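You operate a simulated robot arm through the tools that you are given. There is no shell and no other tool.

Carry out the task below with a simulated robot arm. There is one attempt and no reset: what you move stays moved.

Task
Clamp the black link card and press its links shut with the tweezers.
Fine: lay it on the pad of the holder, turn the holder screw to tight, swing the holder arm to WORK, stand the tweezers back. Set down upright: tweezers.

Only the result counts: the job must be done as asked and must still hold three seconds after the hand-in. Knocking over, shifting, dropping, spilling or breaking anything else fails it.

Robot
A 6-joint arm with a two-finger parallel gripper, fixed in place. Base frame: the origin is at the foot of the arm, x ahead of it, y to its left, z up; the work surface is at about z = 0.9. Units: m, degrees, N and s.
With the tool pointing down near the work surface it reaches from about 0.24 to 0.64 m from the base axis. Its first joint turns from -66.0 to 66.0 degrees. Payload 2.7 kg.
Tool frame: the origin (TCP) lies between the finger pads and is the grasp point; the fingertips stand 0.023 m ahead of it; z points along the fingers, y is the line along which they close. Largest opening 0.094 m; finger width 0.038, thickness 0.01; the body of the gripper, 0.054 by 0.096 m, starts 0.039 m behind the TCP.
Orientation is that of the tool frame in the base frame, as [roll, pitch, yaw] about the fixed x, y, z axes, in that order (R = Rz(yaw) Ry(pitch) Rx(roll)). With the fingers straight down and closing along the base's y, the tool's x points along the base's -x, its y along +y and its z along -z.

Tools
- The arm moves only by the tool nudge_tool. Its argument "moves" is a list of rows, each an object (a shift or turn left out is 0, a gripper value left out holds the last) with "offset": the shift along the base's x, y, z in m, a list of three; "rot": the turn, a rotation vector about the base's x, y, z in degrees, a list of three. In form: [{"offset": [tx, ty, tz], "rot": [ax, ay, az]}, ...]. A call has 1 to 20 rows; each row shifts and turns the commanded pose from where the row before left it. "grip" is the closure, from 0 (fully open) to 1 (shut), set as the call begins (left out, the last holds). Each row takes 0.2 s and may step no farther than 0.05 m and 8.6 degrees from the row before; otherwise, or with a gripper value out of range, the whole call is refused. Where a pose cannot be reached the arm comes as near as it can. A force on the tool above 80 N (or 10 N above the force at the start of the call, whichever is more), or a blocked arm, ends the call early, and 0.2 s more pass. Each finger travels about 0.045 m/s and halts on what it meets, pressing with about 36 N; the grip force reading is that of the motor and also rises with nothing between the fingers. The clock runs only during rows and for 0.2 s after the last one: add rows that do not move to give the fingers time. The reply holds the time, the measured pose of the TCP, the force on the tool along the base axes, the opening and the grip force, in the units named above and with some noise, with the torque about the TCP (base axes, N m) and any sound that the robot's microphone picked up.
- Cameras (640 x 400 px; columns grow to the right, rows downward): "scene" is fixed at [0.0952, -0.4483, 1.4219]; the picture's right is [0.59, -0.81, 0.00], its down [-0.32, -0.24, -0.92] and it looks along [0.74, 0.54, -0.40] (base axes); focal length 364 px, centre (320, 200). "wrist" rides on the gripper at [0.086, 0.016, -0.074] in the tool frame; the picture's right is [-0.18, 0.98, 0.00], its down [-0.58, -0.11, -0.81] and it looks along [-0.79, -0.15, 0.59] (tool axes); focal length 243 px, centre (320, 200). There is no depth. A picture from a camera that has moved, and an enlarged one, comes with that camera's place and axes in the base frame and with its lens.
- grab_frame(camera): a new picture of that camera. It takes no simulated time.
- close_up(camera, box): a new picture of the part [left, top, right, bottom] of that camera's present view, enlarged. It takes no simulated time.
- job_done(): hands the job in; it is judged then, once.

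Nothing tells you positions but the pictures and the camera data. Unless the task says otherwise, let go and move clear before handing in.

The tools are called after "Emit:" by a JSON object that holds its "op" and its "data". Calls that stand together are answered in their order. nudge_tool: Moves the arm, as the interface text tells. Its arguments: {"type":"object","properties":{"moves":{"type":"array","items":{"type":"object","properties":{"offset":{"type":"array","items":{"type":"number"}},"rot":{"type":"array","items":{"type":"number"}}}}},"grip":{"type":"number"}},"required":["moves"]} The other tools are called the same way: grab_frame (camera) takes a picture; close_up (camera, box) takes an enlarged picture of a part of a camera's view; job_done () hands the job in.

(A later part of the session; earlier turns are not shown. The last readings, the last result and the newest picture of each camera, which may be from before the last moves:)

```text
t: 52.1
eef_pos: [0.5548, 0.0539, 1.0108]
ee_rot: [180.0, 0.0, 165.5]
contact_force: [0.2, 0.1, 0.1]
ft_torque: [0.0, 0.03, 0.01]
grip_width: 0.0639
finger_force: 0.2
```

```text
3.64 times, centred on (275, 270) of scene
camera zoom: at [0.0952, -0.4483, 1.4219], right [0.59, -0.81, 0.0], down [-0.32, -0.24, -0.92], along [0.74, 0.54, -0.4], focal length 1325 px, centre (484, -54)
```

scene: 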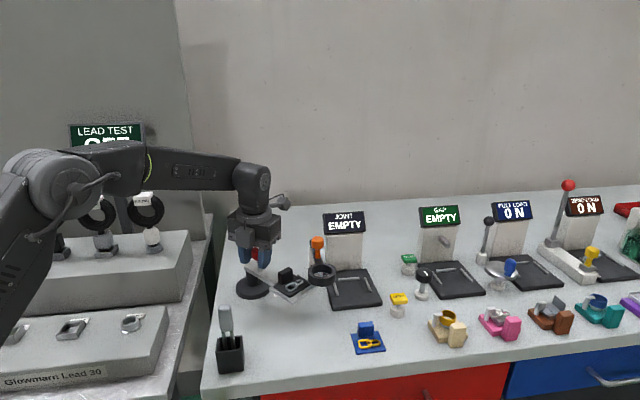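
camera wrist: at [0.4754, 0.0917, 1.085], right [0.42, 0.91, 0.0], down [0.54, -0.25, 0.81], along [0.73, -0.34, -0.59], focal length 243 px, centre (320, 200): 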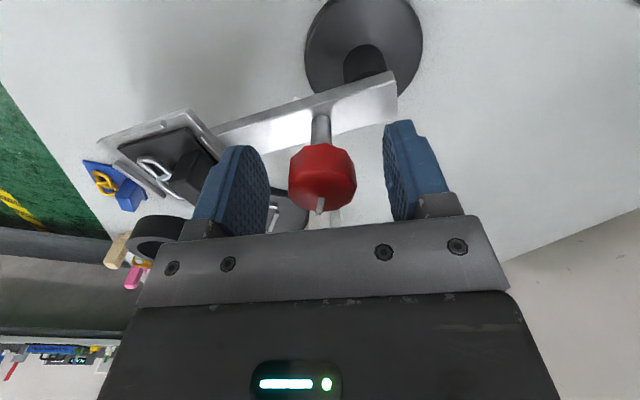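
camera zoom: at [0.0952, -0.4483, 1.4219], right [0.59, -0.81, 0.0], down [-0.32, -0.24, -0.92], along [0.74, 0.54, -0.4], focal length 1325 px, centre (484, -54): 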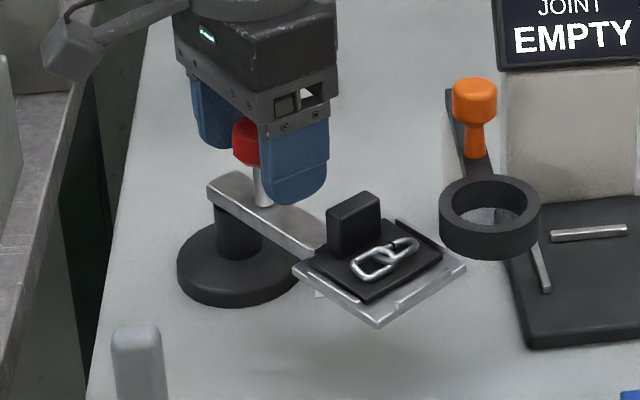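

The knob is well centred, so I'll close and carry on clockwise.

Emit:
{"op": "nudge_tool", "data": {"moves": [{}, {}, {}, {}], "grip": 1.0}}

Emit:
{"op": "nudge_tool", "data": {"moves": [{"rot": [0, 0, -7.5]}, {"rot": [0, 0, -7.5]}, {"rot": [0, 0, -7.5]}, {"rot": [0, 0, -7.5]}, {}]}}

Emit:
{"op": "close_up", "data": {"camera": "wrist", "box": [220, 80, 420, 240]}}

Emit:
{"op": "close_up", "data": {"camera": "scene", "box": [205, 215, 345, 325]}}

```text
t: 53.1
eef_pos: [0.5549, 0.0559, 1.0095]
ee_rot: [179.8, 0.0, 165.4]
contact_force: [1.3, 5.6, -1.2]
ft_torque: [-0.31, -0.15, -0.01]
grip_width: 0.0315
finger_force: 44.9
```

```text
t: 54.3
eef_pos: [0.5541, 0.0551, 1.0093]
ee_rot: [179.9, 0.0, 135.3]
contact_force: [1.9, 3.9, 0.3]
ft_torque: [-0.23, 0.15, 0.01]
grip_width: 0.0315
finger_force: 44.7
```

```text
2.50 times, centred on (320, 160) of wrist
camera zoom: at [0.5051, 0.1277, 1.0849], right [0.82, 0.57, 0.0], down [0.34, -0.49, 0.81], along [0.46, -0.66, -0.59], focal length 606 px, centre (320, 300)
```

zoom: 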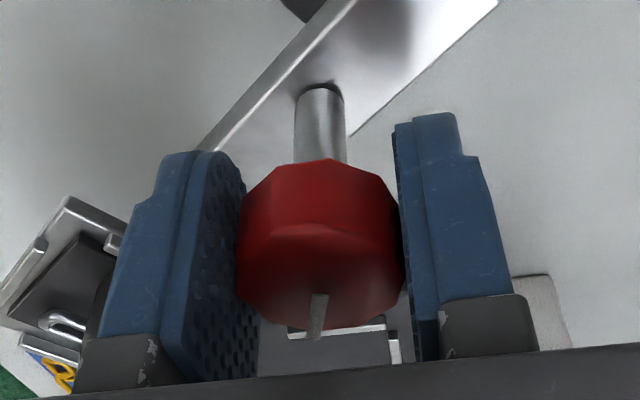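

```text
3.64 times, centred on (275, 270) of scene
camera zoom: at [0.0952, -0.4482, 1.4219], right [0.59, -0.81, 0.0], down [-0.32, -0.24, -0.92], along [0.74, 0.54, -0.4], focal length 1325 px, centre (484, -54)
```

zoom: 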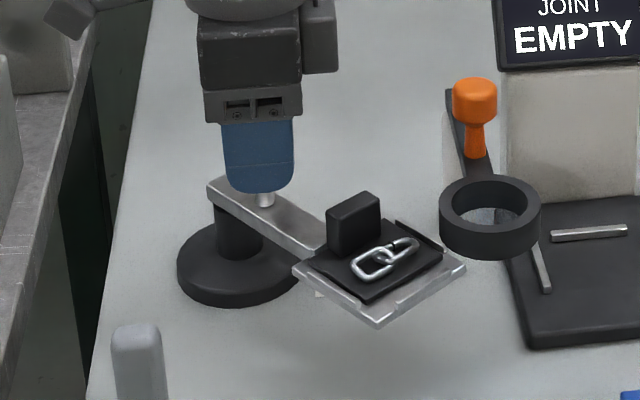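

The alignment is clean now, with loads around 4 N. I'll keep turning and check at intervals.

Emit:
{"op": "nudge_tool", "data": {"moves": [{"rot": [0, 0, -7.5]}, {"rot": [0, 0, -7.5]}, {"rot": [0, 0, -7.5]}, {"rot": [0, 0, -7.5]}, {}]}}

Emit:
{"op": "close_up", "data": {"camera": "wrist", "box": [220, 80, 420, 240]}}

Emit:
{"op": "nudge_tool", "data": {"moves": [{"rot": [0, 0, -7.5]}, {"rot": [0, 0, -7.5]}, {"rot": [0, 0, -7.5]}, {"rot": [0, 0, -7.5]}, {}]}}

Emit:
{"op": "close_up", "data": {"camera": "wrist", "box": [220, 80, 420, 240]}}

```text
t: 55.5
eef_pos: [0.5548, 0.0563, 1.01]
ee_rot: [179.9, 0.0, 105.4]
contact_force: [2.3, 8.3, -0.6]
ft_torque: [-0.66, 0.36, 0.03]
grip_width: 0.0319
finger_force: 44.9
```

```text
2.50 times, centred on (320, 160) of wrist
camera zoom: at [0.5479, 0.1432, 1.0849], right [1.0, 0.08, 0.0], down [0.05, -0.59, 0.81], along [0.07, -0.8, -0.59], focal length 606 px, centre (320, 300)
```

zoom: 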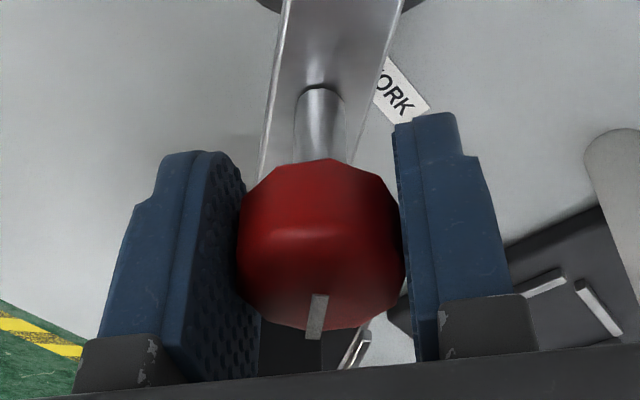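

```text
t: 56.7
eef_pos: [0.5552, 0.0533, 1.0097]
ee_rot: [179.9, 0.0, 75.1]
contact_force: [-11.9, -7.6, -2.0]
ft_torque: [-0.58, 0.31, 0.24]
grip_width: 0.0314
finger_force: 44.7
```

```text
2.50 times, centred on (320, 160) of wrist
camera zoom: at [0.5928, 0.1334, 1.0843], right [0.9, -0.43, 0.0], down [-0.25, -0.53, 0.81], along [-0.35, -0.73, -0.59], focal length 606 px, centre (320, 300)
```

zoom: 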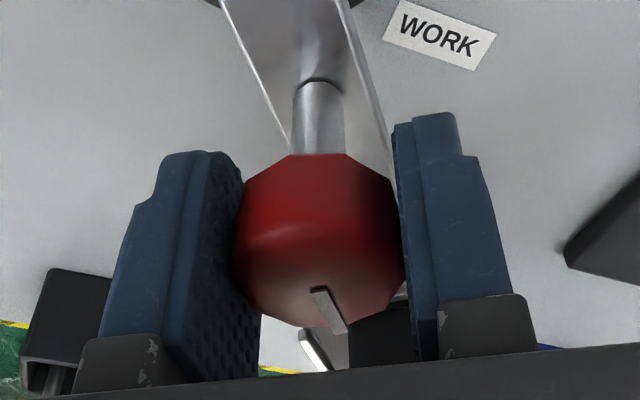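

The knob now stays put while the fingers slip round it, and the torque about z jumped to 0.24 N m, so it has reached its stop after about one full turn. I'll push once more to confirm.

Emit:
{"op": "nudge_tool", "data": {"moves": [{"rot": [0, 0, -7.5]}, {"rot": [0, 0, -7.5]}, {}]}}

Emit:
{"op": "close_up", "data": {"camera": "wrist", "box": [220, 80, 420, 240]}}

Emit:
{"op": "close_up", "data": {"camera": "scene", "box": [205, 215, 345, 325]}}

```text
t: 57.5
eef_pos: [0.5532, 0.0562, 1.0097]
ee_rot: [-179.8, 0.1, 60.3]
contact_force: [-28.2, 4.1, -1.6]
ft_torque: [-0.01, -0.33, 0.74]
grip_width: 0.0318
finger_force: 44.9
```

```text
2.50 times, centred on (320, 160) of wrist
camera zoom: at [0.6106, 0.1236, 1.0844], right [0.76, -0.65, 0.0], down [-0.38, -0.45, 0.81], along [-0.52, -0.62, -0.59], focal length 606 px, centre (320, 300)
```

zoom: 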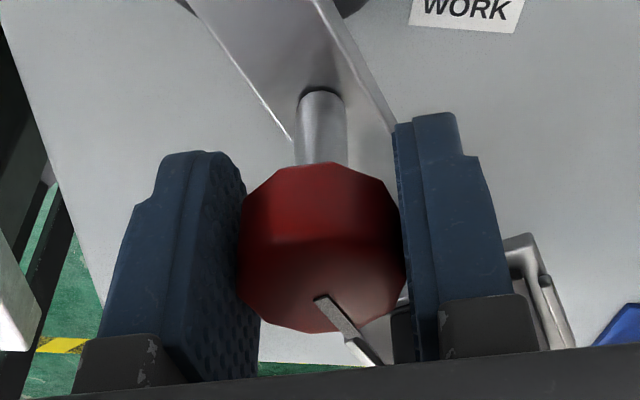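

```text
3.64 times, centred on (275, 270) of scene
camera zoom: at [0.0944, -0.4482, 1.422], right [0.59, -0.81, 0.0], down [-0.32, -0.24, -0.92], along [0.74, 0.54, -0.4], focal length 1325 px, centre (484, -54)
```

zoom: 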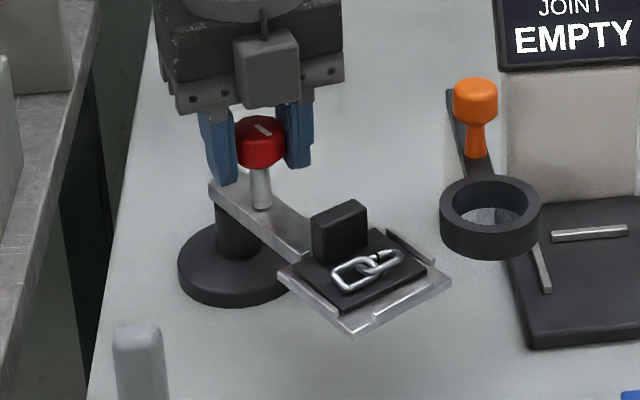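

It's confirmed: the screw is hard against its stop at about 360°, with 0.74 N m of torque and the fingers slipping. I'll let go, rise, and turn the gripper back to the starting heading.

Emit:
{"op": "nudge_tool", "data": {"moves": [{}, {}, {}, {"offset": [0, 0, 0.03]}, {"offset": [0, 0, 0.04]}, {"offset": [0, 0, 0.04]}, {}], "grip": 0.3}}

Emit:
{"op": "nudge_tool", "data": {"moves": [{"rot": [0, 0, 8]}, {"rot": [0, 0, 8]}, {"rot": [0, 0, 8]}, {"rot": [0, 0, 8]}, {"rot": [0, 0, 8]}, {"rot": [0, 0, 8]}, {"rot": [0, 0, 8]}, {"rot": [0, 0, 8]}, {"rot": [0, 0, 8]}, {"rot": [0, 0, 8]}, {"rot": [0, 0, 8]}, {"rot": [0, 0, 8]}, {"rot": [0, 0, 8]}, {"rot": [0, 0, 8]}, {"rot": [0, 0, 7.7]}, {}]}}

Emit:
{"op": "grab_frame", "data": {"camera": "wrist"}}

Emit:
{"op": "close_up", "data": {"camera": "scene", "box": [205, 215, 345, 325]}}

```text
t: 59.1
eef_pos: [0.5561, 0.0563, 1.1218]
ee_rot: [180.0, -0.1, 60.4]
contact_force: [-0.3, -0.3, 0.2]
ft_torque: [0.0, 0.0, 0.0]
grip_width: 0.0658
finger_force: 0.0
```

```text
t: 62.5
eef_pos: [0.5554, 0.0551, 1.1199]
ee_rot: [179.9, 0.1, -179.8]
contact_force: [0.2, 0.6, 0.1]
ft_torque: [0.04, -0.01, 0.02]
grip_width: 0.0658
finger_force: 0.1
```

```text
taken
camera wrist: at [0.4685, 0.0709, 1.1953], right [0.18, 0.98, 0.0], down [0.58, -0.11, 0.81], along [0.79, -0.14, -0.59], focal length 243 px, centre (320, 200)
```

wrist: 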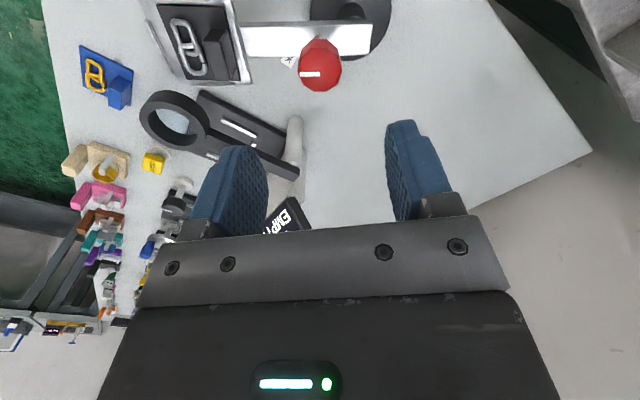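

```text
3.64 times, centred on (275, 270) of scene
camera zoom: at [0.0952, -0.4483, 1.4219], right [0.59, -0.81, 0.0], down [-0.32, -0.24, -0.92], along [0.74, 0.54, -0.4], focal length 1325 px, centre (484, -54)
```

zoom: 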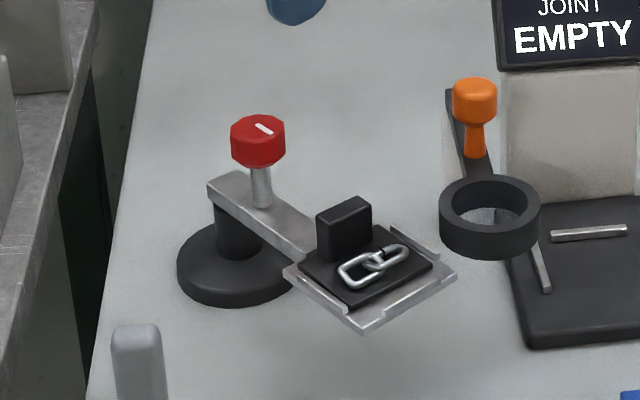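

The knob mark points along the arm again after one full turn. I'll measure the arm angle and the WORK label from here.

Emit:
{"op": "close_up", "data": {"camera": "wrist", "box": [140, 0, 400, 130]}}

Emit:
{"op": "close_up", "data": {"camera": "wrist", "box": [230, 0, 400, 110]}}

```text
2.46 times, centred on (270, 65) of wrist
camera zoom: at [0.4685, 0.0709, 1.1953], right [0.18, 0.98, 0.0], down [0.58, -0.11, 0.81], along [0.79, -0.14, -0.59], focal length 597 px, centre (443, 532)
```

zoom: 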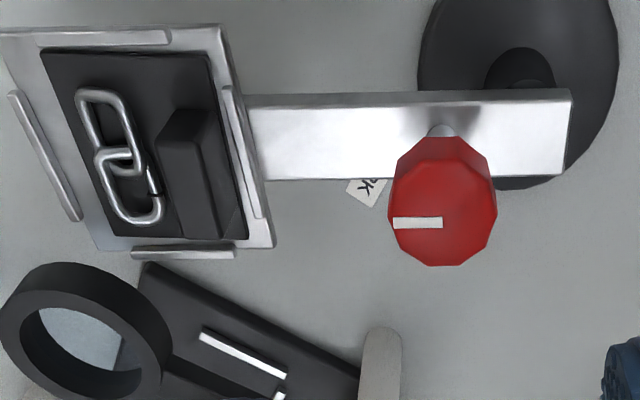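

```text
3.64 times, centred on (315, 55) of wrist
camera zoom: at [0.4685, 0.0709, 1.1953], right [0.18, 0.98, 0.0], down [0.58, -0.11, 0.81], along [0.79, -0.14, -0.59], focal length 882 px, centre (338, 727)
```

zoom: 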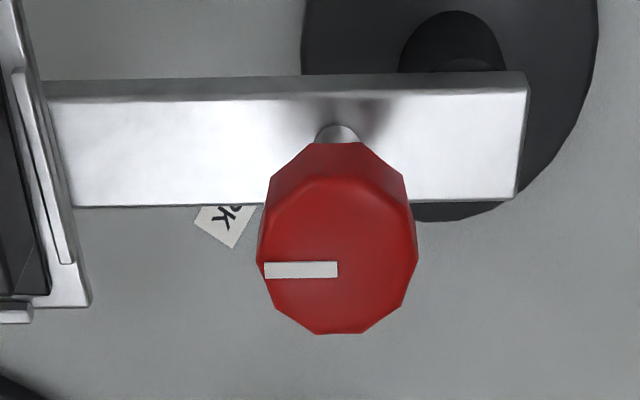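

The arm stands at about -100° and the WORK label bears about -68° from the pivot, so it needs roughly 32° more counter-clockwise. I'll bring the closed fingers down beside the pad's trailing edge to push it round.

Emit:
{"op": "nudge_tool", "data": {"moves": [{"offset": [-0.0203, -0.0182, 0], "rot": [0, 0, -7.5]}, {"offset": [-0.0203, -0.0182, 0], "rot": [0, 0, -7.5]}, {"offset": [-0.0203, -0.0182, 0], "rot": [0, 0, -7.5]}, {"offset": [-0.0203, -0.0182, 0], "rot": [0, 0, -7.5]}, {}, {"offset": [0, 0, -0.04]}, {"offset": [0, 0, -0.04]}, {"offset": [0, 0, -0.02]}, {}], "grip": 1.0}}

Emit:
{"op": "grab_frame", "data": {"camera": "wrist"}}

Emit:
{"op": "close_up", "data": {"camera": "scene", "box": [205, 215, 345, 325]}}

```text
t: 64.5
eef_pos: [0.4733, -0.0176, 1.02]
ee_rot: [179.9, 0.0, 150.2]
contact_force: [-0.7, -0.1, 0.2]
ft_torque: [-0.01, 0.01, 0.03]
grip_width: 0.0002
finger_force: 36.0
```

```text
taken
camera wrist: at [0.4065, 0.0396, 1.0952], right [0.65, 0.76, 0.0], down [0.45, -0.39, 0.81], along [0.61, -0.52, -0.59], focal length 243 px, centre (320, 200)
```

wrist: 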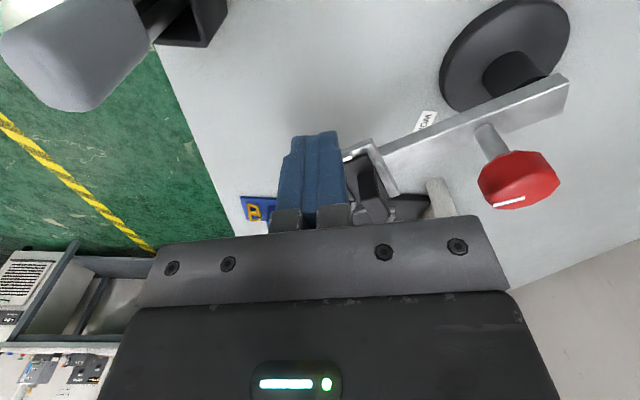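

```text
3.64 times, centred on (275, 270) of scene
camera zoom: at [0.0952, -0.4483, 1.4219], right [0.59, -0.81, 0.0], down [-0.32, -0.24, -0.92], along [0.74, 0.54, -0.4], focal length 1325 px, centre (484, -54)
```

zoom: 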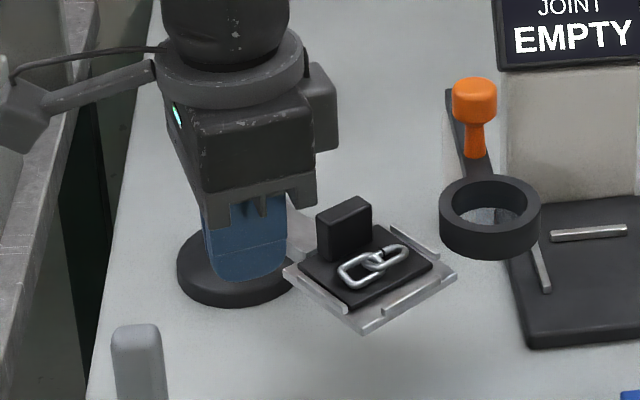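

The closed fingers are clear of the pad on its left side. I'll lower to pad height and then push gently in +x in small steps.

Emit:
{"op": "nudge_tool", "data": {"moves": [{"offset": [0, 0, -0.025]}, {"offset": [0, 0, -0.022]}, {}]}}

Emit:
{"op": "close_up", "data": {"camera": "scene", "box": [205, 235, 345, 325]}}

Emit:
{"op": "close_up", "data": {"camera": "wrist", "box": [240, 70, 460, 230]}}

```text
t: 65.3
eef_pos: [0.4735, -0.0186, 0.9738]
ee_rot: [179.8, 0.0, 150.1]
contact_force: [0.0, 0.1, 1.1]
ft_torque: [-0.03, 0.0, 0.0]
grip_width: 0.0
finger_force: 35.4
```

```text
4.44 times, centred on (275, 280) of scene
camera zoom: at [0.0952, -0.4483, 1.4219], right [0.59, -0.81, 0.0], down [-0.32, -0.24, -0.92], along [0.74, 0.54, -0.4], focal length 1620 px, centre (520, -156)
```

zoom: 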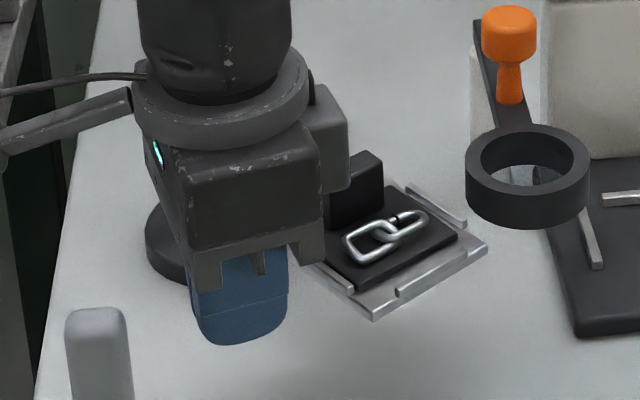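

```text
2.50 times, centred on (350, 150) of wrist
camera zoom: at [0.4068, 0.0387, 1.0487], right [0.65, 0.76, 0.0], down [0.45, -0.39, 0.81], along [0.61, -0.52, -0.59], focal length 606 px, centre (245, 325)
```

zoom: 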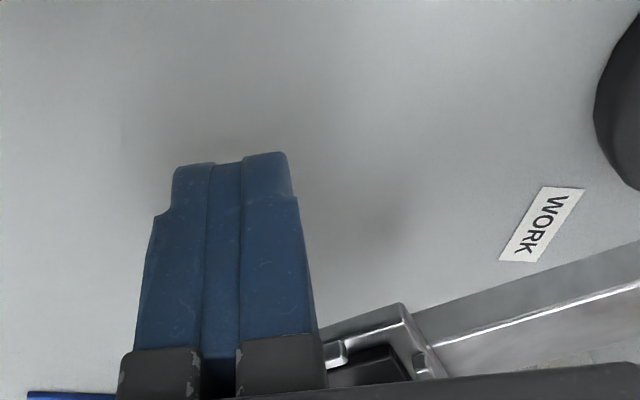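

The fingertips are beside the pad. I'll push in +x.

Emit:
{"op": "nudge_tool", "data": {"moves": [{"offset": [0.005, 0, 0]}, {"offset": [0.005, 0, 0]}, {"offset": [0.005, 0, 0]}, {"offset": [0.005, 0, 0]}, {}]}}

Emit:
{"op": "close_up", "data": {"camera": "scene", "box": [205, 235, 345, 325]}}

Emit:
{"op": "close_up", "data": {"camera": "wrist", "box": [240, 70, 460, 230]}}

```text
t: 66.5
eef_pos: [0.4935, -0.0182, 0.9739]
ee_rot: [179.9, -0.1, 150.1]
contact_force: [-1.7, -0.3, 0.5]
ft_torque: [-0.01, 0.03, 0.0]
grip_width: 0.0
finger_force: 35.8
```

```text
4.44 times, centred on (275, 280) of scene
camera zoom: at [0.0952, -0.4483, 1.4219], right [0.59, -0.81, 0.0], down [-0.32, -0.24, -0.92], along [0.74, 0.54, -0.4], focal length 1620 px, centre (520, -156)
```

zoom: 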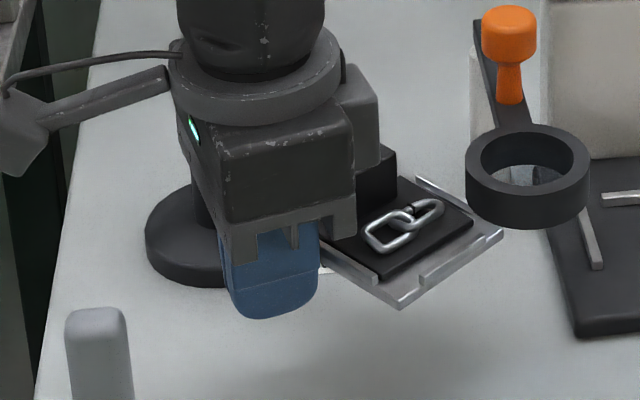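

```text
2.50 times, centred on (350, 150) of wrist
camera zoom: at [0.4269, 0.0396, 1.0486], right [0.65, 0.76, 0.0], down [0.45, -0.39, 0.81], along [0.61, -0.52, -0.59], focal length 606 px, centre (245, 325)
```

zoom: 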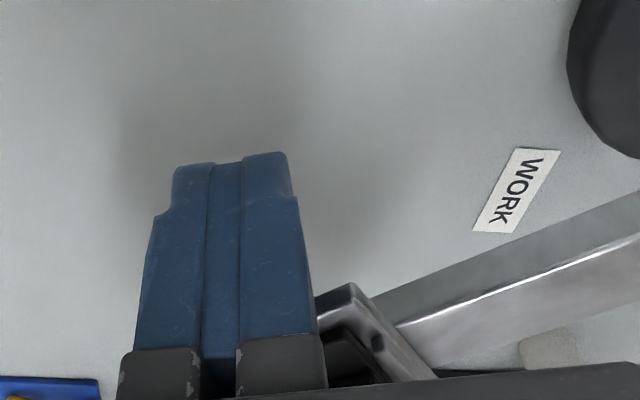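

The arm follows with under 2 N. I'll keep pushing and watch the pad pass under the magnifier ring.

Emit:
{"op": "nudge_tool", "data": {"moves": [{"offset": [0.005, 0, 0]}, {"offset": [0.005, 0, 0]}, {"offset": [0.005, -0.001, 0]}, {"offset": [0.005, -0.001, 0]}, {}]}}

Emit:
{"op": "close_up", "data": {"camera": "scene", "box": [225, 235, 365, 325]}}

Emit:
{"op": "close_up", "data": {"camera": "wrist", "box": [240, 70, 460, 230]}}

```text
t: 67.2
eef_pos: [0.4957, -0.017, 0.9722]
ee_rot: [-179.2, -2.0, 149.9]
contact_force: [-21.9, 5.2, 10.7]
ft_torque: [-0.07, -0.18, 0.0]
grip_width: 0.0
finger_force: 35.7
stopped in row 3: the force on the tool passed its limit at 86 N (the readings are from after the stop); the commanded pose is now the measured one
```

```text
4.44 times, centred on (295, 280) of scene
camera zoom: at [0.0945, -0.4481, 1.422], right [0.59, -0.81, 0.0], down [-0.32, -0.24, -0.92], along [0.74, 0.54, -0.4], focal length 1620 px, centre (431, -156)
```

zoom: 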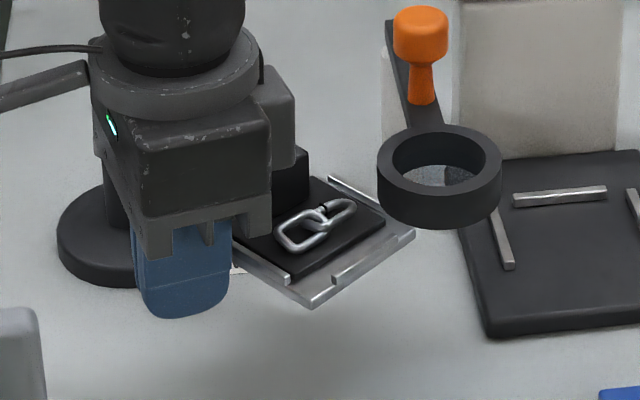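

```text
2.50 times, centred on (350, 150) of wrist
camera zoom: at [0.4311, 0.0407, 1.05], right [0.65, 0.76, -0.02], down [0.48, -0.39, 0.79], along [0.59, -0.52, -0.62], focal length 606 px, centre (245, 325)
```

zoom: 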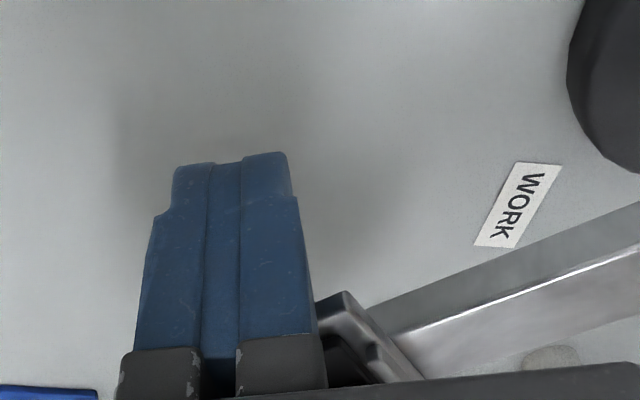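

The push ended hard at 86 N with the arm at about -94°, the same angle where it stopped before. I need to know whether that is the holder's own stop or contact with the magnifier ring, so I'll look closely.

Emit:
{"op": "close_up", "data": {"camera": "scene", "box": [290, 260, 345, 295]}}

Emit:
{"op": "close_up", "data": {"camera": "scene", "box": [265, 255, 325, 305]}}

```text
11.43 times, centred on (318, 278) of scene
camera zoom: at [0.0945, -0.4481, 1.422], right [0.59, -0.81, 0.0], down [-0.32, -0.24, -0.92], along [0.74, 0.54, -0.4], focal length 4164 px, centre (349, -686)
```

zoom: 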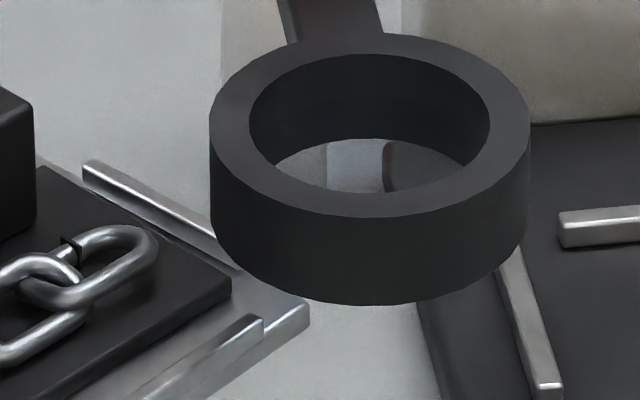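

```text
8.00 times, centred on (295, 280) of scene
camera zoom: at [0.0945, -0.4481, 1.422], right [0.59, -0.81, 0.0], down [-0.32, -0.24, -0.92], along [0.74, 0.54, -0.4], focal length 2915 px, centre (520, -440)
```

zoom: 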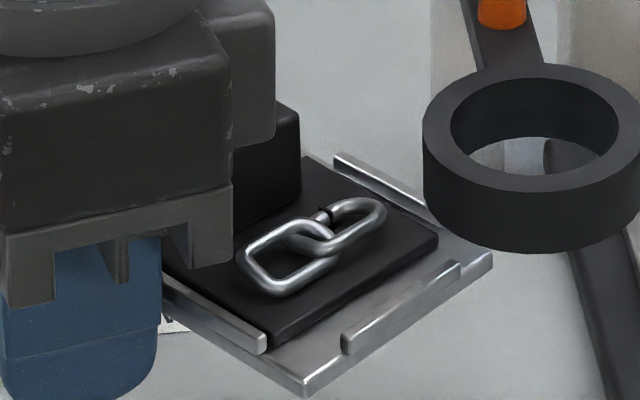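

The magnifier hasn't moved at all to within 0.1 px, and the ring bottom at about 0.98 is above the rails, so this is the holder's own end stop at WORK. I'll back off, level the tool and rise.

Emit:
{"op": "nudge_tool", "data": {"moves": [{"offset": [-0.012, 0, 0], "rot": [-0.31, -2.13, 0]}, {"offset": [-0.012, 0, 0]}, {"offset": [0, 0, 0.03]}, {"offset": [0, 0, 0.05]}, {"offset": [0, 0, 0.05]}, {}]}}

Emit:
{"op": "grab_frame", "data": {"camera": "wrist"}}

Emit:
{"op": "close_up", "data": {"camera": "scene", "box": [205, 215, 345, 325]}}

```text
t: 68.6
eef_pos: [0.4732, -0.0188, 1.1027]
ee_rot: [179.9, 0.3, 150.0]
contact_force: [0.2, -0.3, 0.1]
ft_torque: [0.04, 0.01, 0.0]
grip_width: 0.0
finger_force: 36.1
```

```text
taken
camera wrist: at [0.4059, 0.0381, 1.1776], right [0.65, 0.76, 0.0], down [0.44, -0.38, 0.81], along [0.62, -0.53, -0.59], focal length 243 px, centre (320, 200)
```

wrist: 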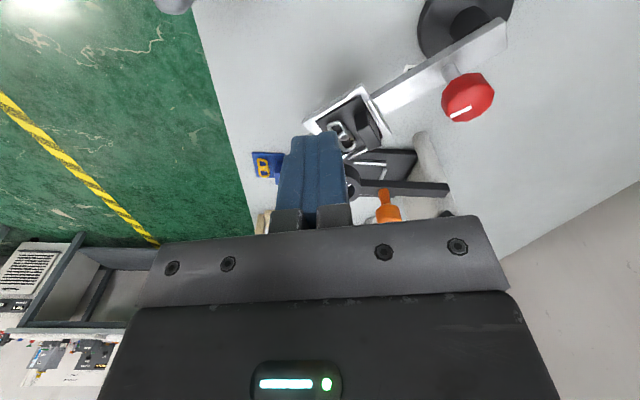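

```text
3.64 times, centred on (275, 270) of scene
camera zoom: at [0.0952, -0.4483, 1.4219], right [0.59, -0.81, 0.0], down [-0.32, -0.24, -0.92], along [0.74, 0.54, -0.4], focal length 1325 px, centre (484, -54)
```

zoom: 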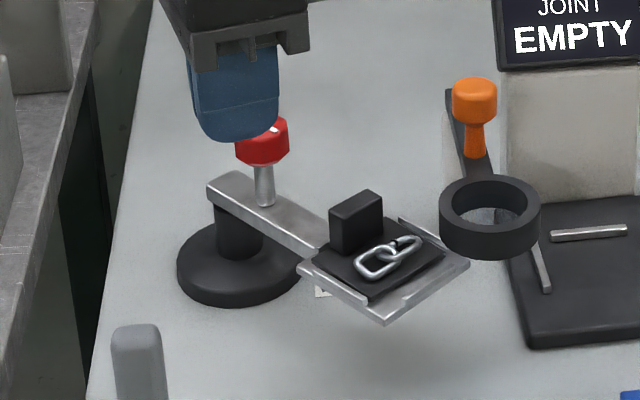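

The holder arm rests at its stop with the card still seated. Next come the tweezers: I'll go above the cup, turned so the gripper closes across the two prongs, and have a look.

Emit:
{"op": "nudge_tool", "data": {"moves": [{"offset": [-0.0091, -0.0026, 0.002], "rot": [0, 0, 7.5]}, {"offset": [-0.0091, -0.0026, 0.002], "rot": [0, 0, 7.5]}, {"offset": [-0.0091, -0.0026, 0.002], "rot": [0, 0, 7.5]}, {"offset": [-0.0091, -0.0026, 0.002], "rot": [0, 0, 7.5]}, {"offset": [-0.0091, -0.0026, 0.002], "rot": [0, 0, 7.5]}, {"offset": [-0.0091, -0.0026, 0.002], "rot": [0, 0, 7.5]}, {"offset": [-0.0091, -0.0026, 0.002], "rot": [0, 0, 7.5]}, {"offset": [-0.0091, -0.0026, 0.002], "rot": [0, 0, 7.5]}, {"offset": [-0.0091, -0.0026, 0.002], "rot": [0, 0, 7.5]}, {"offset": [-0.0091, -0.0026, 0.002], "rot": [0, 0, 7.5]}, {}, {}], "grip": 0.36}}

Emit:
{"op": "grab_frame", "data": {"camera": "wrist"}}

Emit:
{"op": "grab_frame", "data": {"camera": "scene"}}

```text
t: 71.2
eef_pos: [0.3814, -0.0429, 1.1218]
ee_rot: [179.9, 0.3, -135.1]
contact_force: [0.1, -0.1, -0.1]
ft_torque: [0.02, 0.02, 0.01]
grip_width: 0.0603
finger_force: 0.0
```

```text
taken
camera wrist: at [0.3089, -0.0929, 1.1969], right [-0.57, 0.82, 0.0], down [0.49, 0.33, 0.81], along [0.67, 0.46, -0.59], focal length 243 px, centre (320, 200)
```

wrist: 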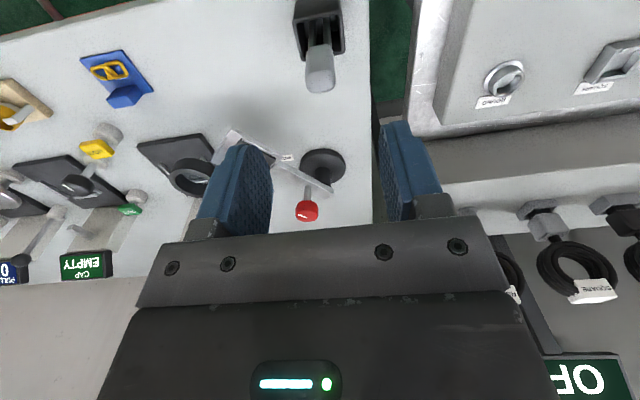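

```text
taken
```

scene: 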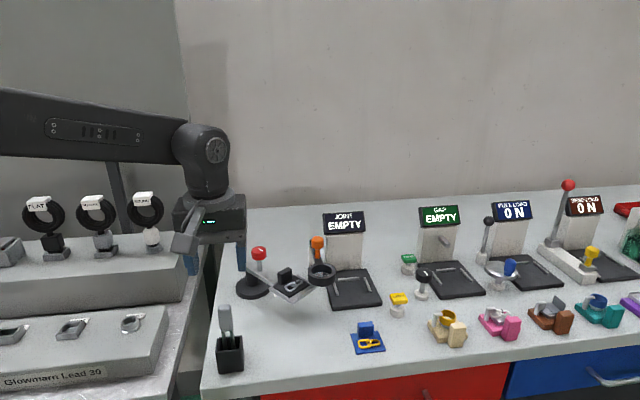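

The tweezers and cup are in the upper part of the wrist view. I'll zoom in to fix their position.

Emit:
{"op": "close_up", "data": {"camera": "wrist", "box": [270, 0, 370, 100]}}

Emit:
{"op": "close_up", "data": {"camera": "scene", "box": [205, 295, 260, 380]}}

```text
4.00 times, centred on (320, 50) of wrist
camera zoom: at [0.3089, -0.0929, 1.1969], right [-0.57, 0.82, 0.0], down [0.49, 0.33, 0.81], along [0.67, 0.46, -0.59], focal length 970 px, centre (320, 800)
```

zoom: 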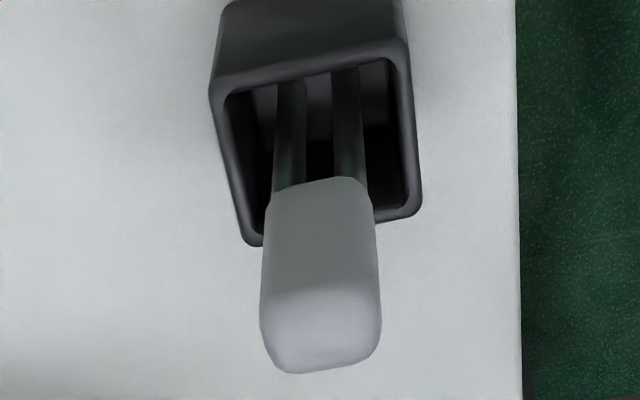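

```text
4.71 times, centred on (232, 338) of scene
camera zoom: at [0.0952, -0.4483, 1.4219], right [0.59, -0.81, 0.0], down [-0.32, -0.24, -0.92], along [0.74, 0.54, -0.4], focal length 1715 px, centre (732, -447)
```

zoom: 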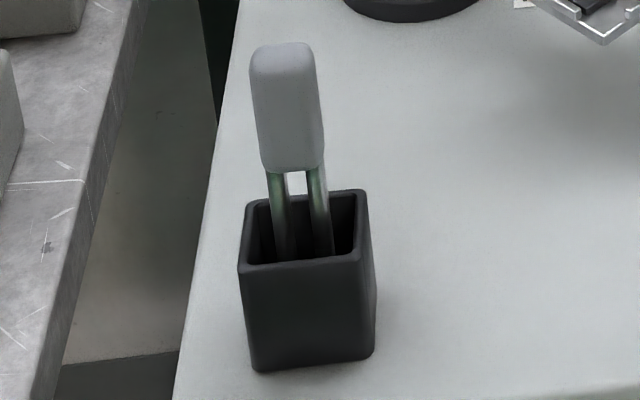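

The tweezers handle is about 22 × 15 mm, centred near (0.383, -0.042) and reaching from about z 0.988 to 1.027. I'll lower around it.

Emit:
{"op": "nudge_tool", "data": {"moves": [{"offset": [0.0016, 0.0009, -0.04]}, {"offset": [0, 0, -0.04]}, {}]}}

Emit:
{"op": "grab_frame", "data": {"camera": "wrist"}}

Emit:
{"op": "close_up", "data": {"camera": "scene", "box": [185, 260, 285, 385]}}

```text
t: 72.0
eef_pos: [0.3827, -0.0416, 1.0415]
ee_rot: [179.9, 0.3, -135.0]
contact_force: [-0.3, -0.7, 0.1]
ft_torque: [-0.01, 0.0, -0.01]
grip_width: 0.0604
finger_force: 0.1
```

```text
taken
camera wrist: at [0.3105, -0.0925, 1.1157], right [-0.56, 0.83, 0.0], down [0.49, 0.33, 0.81], along [0.67, 0.46, -0.59], focal length 243 px, centre (320, 200)
```

wrist: 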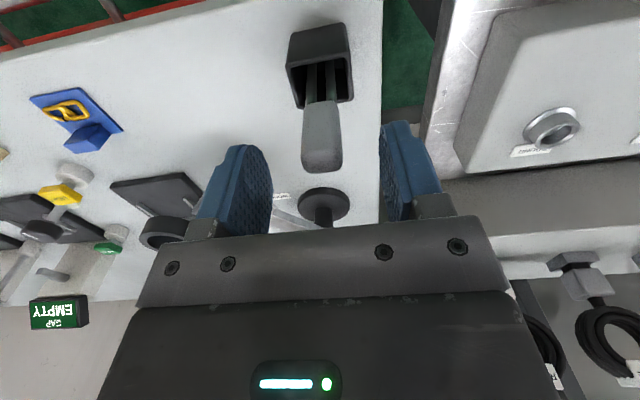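

```text
3.20 times, centred on (235, 322) of scene
camera zoom: at [0.0952, -0.4483, 1.4219], right [0.59, -0.81, 0.0], down [-0.32, -0.24, -0.92], along [0.74, 0.54, -0.4], focal length 1166 px, centre (592, -192)
```

zoom: 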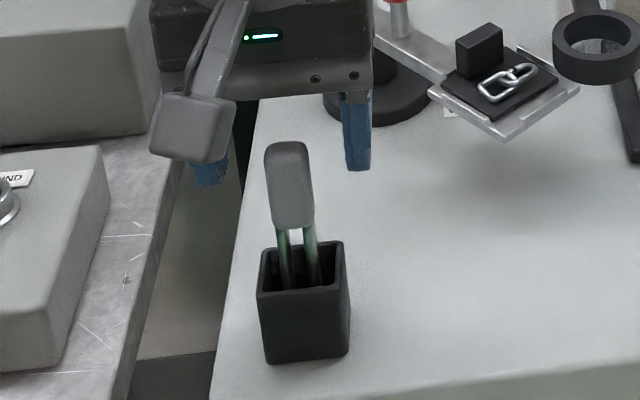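

The handle is centred between the fingers. I'll lower the last 35 mm and close.

Emit:
{"op": "nudge_tool", "data": {"moves": [{"offset": [0, 0, -0.018]}, {"offset": [0, 0, -0.017]}, {}]}}

Emit:
{"op": "close_up", "data": {"camera": "wrist", "box": [220, 80, 420, 240]}}

Emit:
{"op": "close_up", "data": {"camera": "scene", "box": [185, 280, 285, 385]}}

```text
t: 72.8
eef_pos: [0.384, -0.0425, 1.0071]
ee_rot: [179.9, 0.3, -135.0]
contact_force: [-0.6, -0.2, -0.4]
ft_torque: [0.0, 0.02, 0.02]
grip_width: 0.0603
finger_force: 0.0
```

```text
2.50 times, centred on (320, 160) of wrist
camera zoom: at [0.3117, -0.0915, 1.0812], right [-0.56, 0.83, 0.0], down [0.49, 0.33, 0.81], along [0.67, 0.46, -0.59], focal length 606 px, centre (320, 300)
```

zoom: 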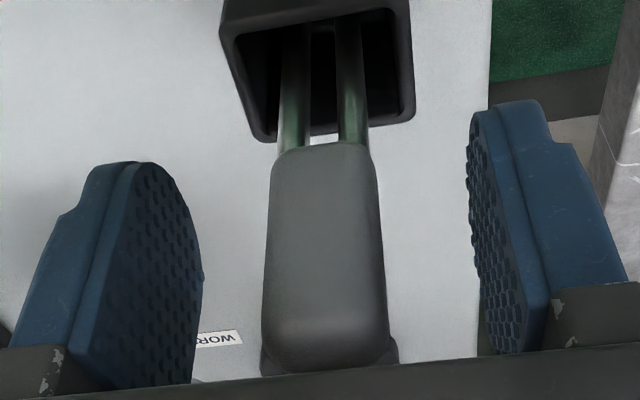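

```text
3.81 times, centred on (235, 332) of scene
camera zoom: at [0.0952, -0.4483, 1.4219], right [0.59, -0.81, 0.0], down [-0.32, -0.24, -0.92], along [0.74, 0.54, -0.4], focal length 1388 px, centre (644, -305)
```

zoom: 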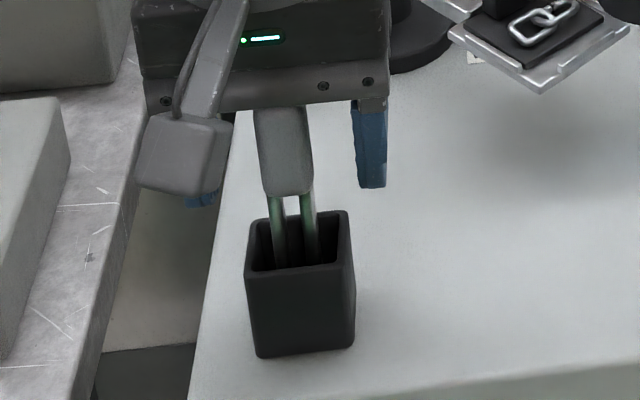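

The fingers flank the full height of the handle, so I'll close on it.

Emit:
{"op": "nudge_tool", "data": {"moves": [{}, {}, {}, {}, {}], "grip": 1.0}}

Emit:
{"op": "close_up", "data": {"camera": "wrist", "box": [220, 80, 420, 240]}}

Emit:
{"op": "close_up", "data": {"camera": "scene", "box": [185, 280, 285, 385]}}

```text
t: 74.0
eef_pos: [0.3833, -0.0416, 1.0051]
ee_rot: [179.9, 0.3, -135.1]
contact_force: [0.3, 0.4, 0.2]
ft_torque: [0.03, 0.0, 0.01]
grip_width: 0.0213
finger_force: 36.0
```

```text
2.50 times, centred on (320, 160) of wrist
camera zoom: at [0.3117, -0.0916, 1.0814], right [-0.56, 0.83, 0.0], down [0.49, 0.33, 0.81], along [0.67, 0.46, -0.59], focal length 606 px, centre (320, 300)
```

zoom: 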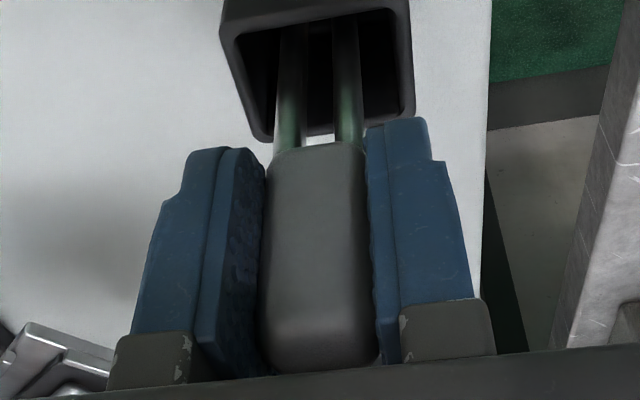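

```text
3.81 times, centred on (235, 332) of scene
camera zoom: at [0.0952, -0.4483, 1.4219], right [0.59, -0.81, 0.0], down [-0.32, -0.24, -0.92], along [0.74, 0.54, -0.4], focal length 1388 px, centre (644, -305)
```

zoom: 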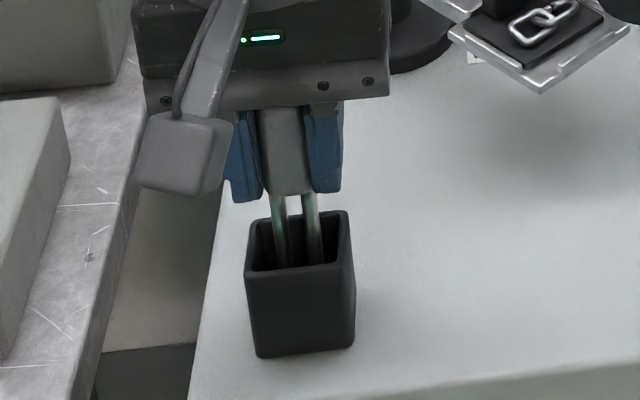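

The tweezers are held firmly at 21.3 mm; the pick-up pose was (0.3833, -0.0416, 1.0051) at yaw -135.1°. I'll lift them straight out of the cup.

Emit:
{"op": "nudge_tool", "data": {"moves": [{"offset": [0, 0, 0.02]}, {"offset": [0, 0, 0.03]}, {"offset": [0, 0, 0.04]}, {"offset": [0, 0, 0.04]}, {}]}}

Emit:
{"op": "grab_frame", "data": {"camera": "wrist"}}

Emit:
{"op": "close_up", "data": {"camera": "scene", "box": [165, 200, 305, 385]}}

```text
t: 75.2
eef_pos: [0.3854, -0.0398, 1.137]
ee_rot: [180.0, 0.4, -135.0]
contact_force: [-0.2, 0.0, -1.9]
ft_torque: [-0.02, 0.0, 0.0]
grip_width: 0.0215
finger_force: 35.7
```

```text
taken
camera wrist: at [0.3129, -0.0909, 1.2112], right [-0.56, 0.83, 0.0], down [0.49, 0.33, 0.81], along [0.67, 0.46, -0.59], focal length 243 px, centre (320, 200)
```

wrist: 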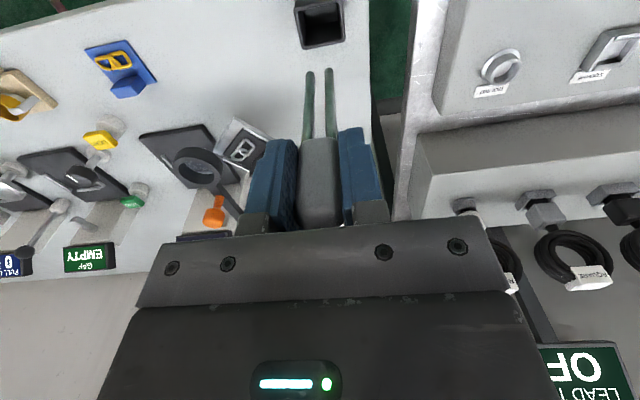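

```text
2.16 times, centred on (235, 292) of scene
camera zoom: at [0.0952, -0.4483, 1.4219], right [0.59, -0.81, 0.0], down [-0.32, -0.24, -0.92], along [0.74, 0.54, -0.4], focal length 788 px, centre (504, 0)
```

zoom: 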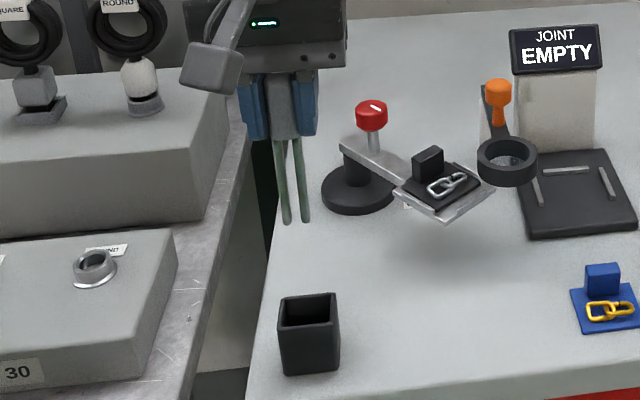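

The tweezers came out cleanly; the tips hang about 0.10 m below the grasp point and the cup stayed put. I'll carry them over the card and turn 41° so the prongs line up with the link direction.

Emit:
{"op": "nudge_tool", "data": {"moves": [{"offset": [0.032, -0.0034, 0], "rot": [0, 0, 8.2]}, {"offset": [0.032, -0.0034, 0], "rot": [0, 0, 8.2]}, {"offset": [0.032, -0.0034, 0], "rot": [0, 0, 8.2]}, {"offset": [0.032, -0.0034, 0], "rot": [0, 0, 8.2]}, {"offset": [0.032, -0.0034, 0], "rot": [0, 0, 8.2]}, {}, {}]}}

Emit:
{"op": "grab_frame", "data": {"camera": "wrist"}}

Emit:
{"op": "close_up", "data": {"camera": "scene", "box": [225, 200, 365, 320]}}

```text
t: 76.8
eef_pos: [0.5456, -0.0589, 1.1387]
ee_rot: [179.9, 0.3, -94.0]
contact_force: [0.1, 0.8, -0.6]
ft_torque: [-0.02, -0.02, 0.02]
grip_width: 0.0213
finger_force: 35.9
```

```text
taken
camera wrist: at [0.5224, -0.1446, 1.2128], right [-0.97, 0.25, 0.0], down [0.15, 0.57, 0.81], along [0.2, 0.78, -0.59], focal length 243 px, centre (320, 200)
```

wrist: 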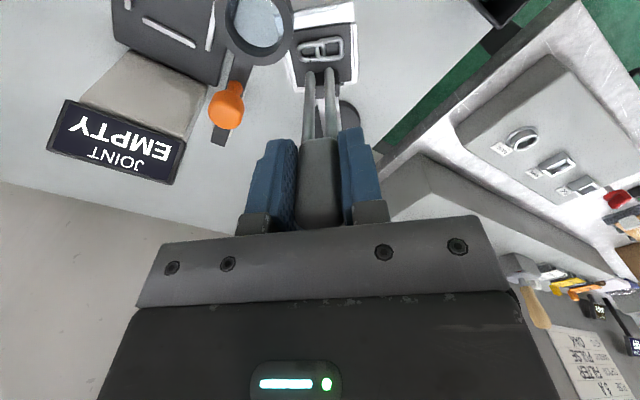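

```text
3.33 times, centred on (295, 260) of scene
camera zoom: at [0.0952, -0.4483, 1.4219], right [0.59, -0.81, 0.0], down [-0.32, -0.24, -0.92], along [0.74, 0.54, -0.4], focal length 1215 px, centre (403, 0)
```

zoom: 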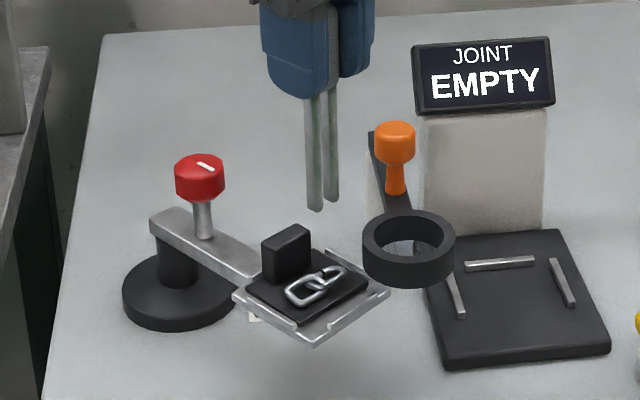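

The tweezers hang above the card with both prongs in line with the links. I'll zoom in on the tips and links to work out the alignment.

Emit:
{"op": "close_up", "data": {"camera": "wrist", "box": [270, 0, 380, 110]}}

Emit:
{"op": "close_up", "data": {"camera": "wrist", "box": [285, 20, 355, 85]}}

Emit:
{"op": "close_up", "data": {"camera": "scene", "box": [275, 255, 325, 300]}}

```text
3.64 times, centred on (325, 55) of wrist
camera zoom: at [0.5224, -0.1446, 1.2128], right [-0.97, 0.25, 0.0], down [0.15, 0.57, 0.81], along [0.2, 0.78, -0.59], focal length 882 px, centre (302, 727)
```

zoom: 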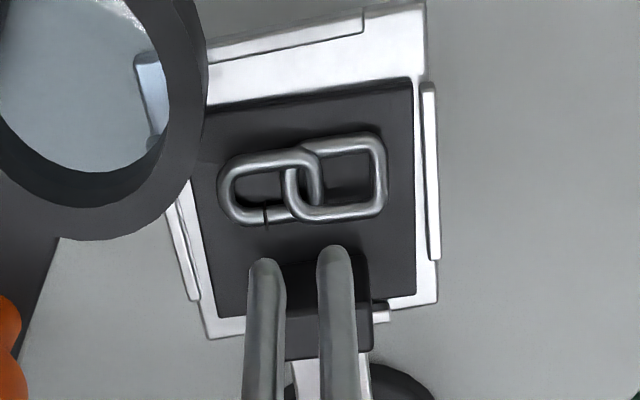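

```text
6.15 times, centred on (320, 52) of wrist
camera zoom: at [0.5224, -0.1446, 1.2128], right [-0.97, 0.25, 0.0], down [0.15, 0.57, 0.81], along [0.2, 0.78, -0.59], focal length 1493 px, centre (320, 1108)
```

zoom: 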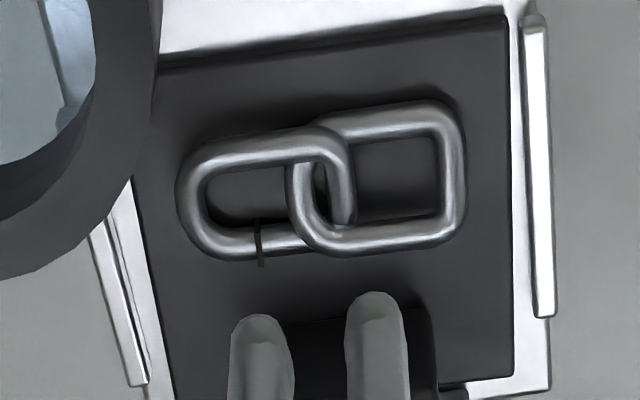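

```text
8.89 times, centred on (300, 278) of scene
camera zoom: at [0.0952, -0.4483, 1.4219], right [0.59, -0.81, 0.0], down [-0.32, -0.24, -0.92], along [0.74, 0.54, -0.4], focal length 3239 px, centre (498, -489)
```

zoom: 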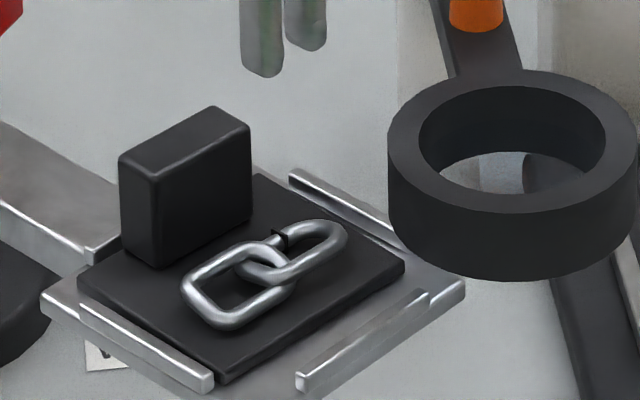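

The link gap sits at about (0.557, -0.046) and the tips are 13 mm apart. I'll shift the tips' midpoint over the gap and come down to about 1.5 cm above the links for a check.

Emit:
{"op": "nudge_tool", "data": {"moves": [{"offset": [0.0126, 0.0148, 0]}, {"offset": [0, 0, -0.02]}, {"offset": [0, 0, -0.018]}, {}, {}]}}

Emit:
{"op": "close_up", "data": {"camera": "wrist", "box": [270, 20, 380, 120]}}

Emit:
{"op": "close_up", "data": {"camera": "scene", "box": [275, 250, 325, 300]}}

```text
t: 78.0
eef_pos: [0.5559, -0.0444, 1.0988]
ee_rot: [179.9, 0.3, -94.0]
contact_force: [0.1, 0.1, -0.6]
ft_torque: [0.0, 0.01, 0.01]
grip_width: 0.0215
finger_force: 36.0
```

```text
4.00 times, centred on (325, 70) of wrist
camera zoom: at [0.5337, -0.1302, 1.1739], right [-0.97, 0.25, 0.0], down [0.15, 0.57, 0.81], along [0.2, 0.78, -0.59], focal length 970 px, centre (300, 720)
```

zoom: 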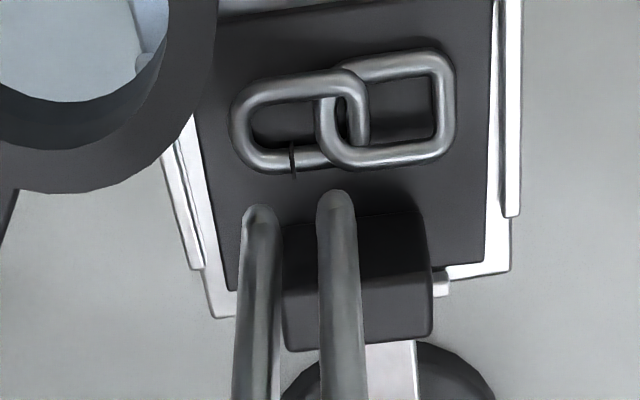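

```text
8.00 times, centred on (300, 275) of scene
camera zoom: at [0.0952, -0.4483, 1.4219], right [0.59, -0.81, 0.0], down [-0.32, -0.24, -0.92], along [0.74, 0.54, -0.4], focal length 2915 px, centre (480, -400)
```

zoom: 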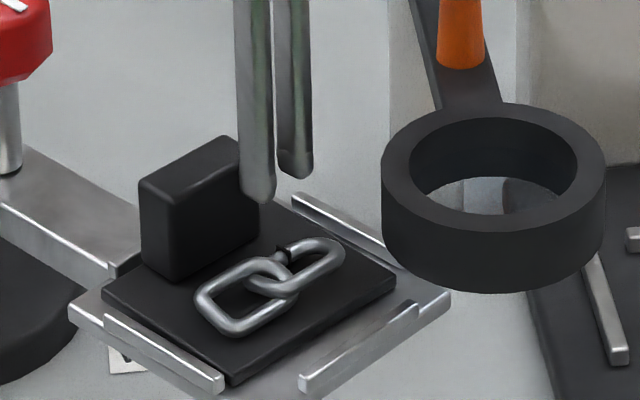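

The tips' midpoint is over the gap to within a millimetre in both views. I'll lower slowly and watch for contact.

Emit:
{"op": "nudge_tool", "data": {"moves": [{"offset": [0.0005, 0, -0.003]}, {"offset": [0, 0, -0.003]}, {"offset": [0, 0, -0.003]}, {"offset": [0, 0, -0.003]}, {}]}}

Emit:
{"op": "close_up", "data": {"camera": "wrist", "box": [270, 20, 380, 120]}}

Emit:
{"op": "close_up", "data": {"camera": "scene", "box": [275, 250, 325, 300]}}

```text
t: 79.2
eef_pos: [0.5566, -0.0445, 1.0853]
ee_rot: [179.9, 0.3, -94.0]
contact_force: [0.5, -0.5, -0.9]
ft_torque: [-0.01, -0.02, 0.0]
grip_width: 0.0214
finger_force: 35.9
```

```text
4.00 times, centred on (325, 70) of wrist
camera zoom: at [0.5345, -0.1306, 1.1614], right [-0.97, 0.25, 0.0], down [0.15, 0.57, 0.81], along [0.2, 0.78, -0.59], focal length 970 px, centre (300, 720)
```

zoom: 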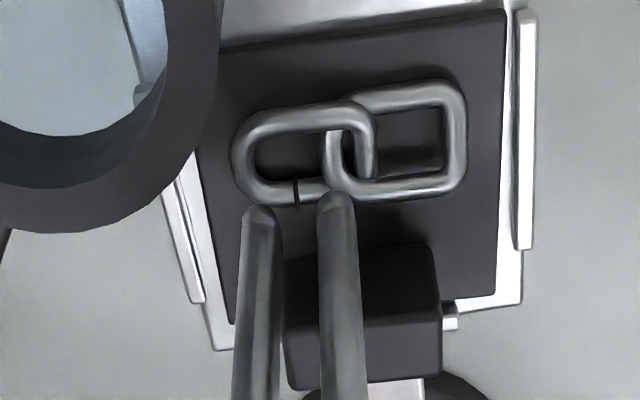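

```text
8.00 times, centred on (300, 275) of scene
camera zoom: at [0.0952, -0.4483, 1.4219], right [0.59, -0.81, 0.0], down [-0.32, -0.24, -0.92], along [0.74, 0.54, -0.4], focal length 2915 px, centre (480, -400)
```

zoom: 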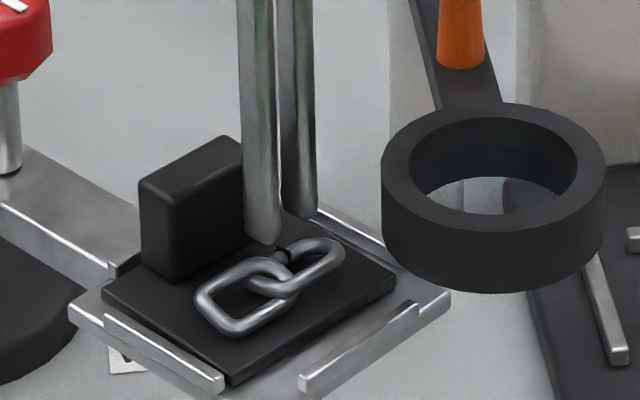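

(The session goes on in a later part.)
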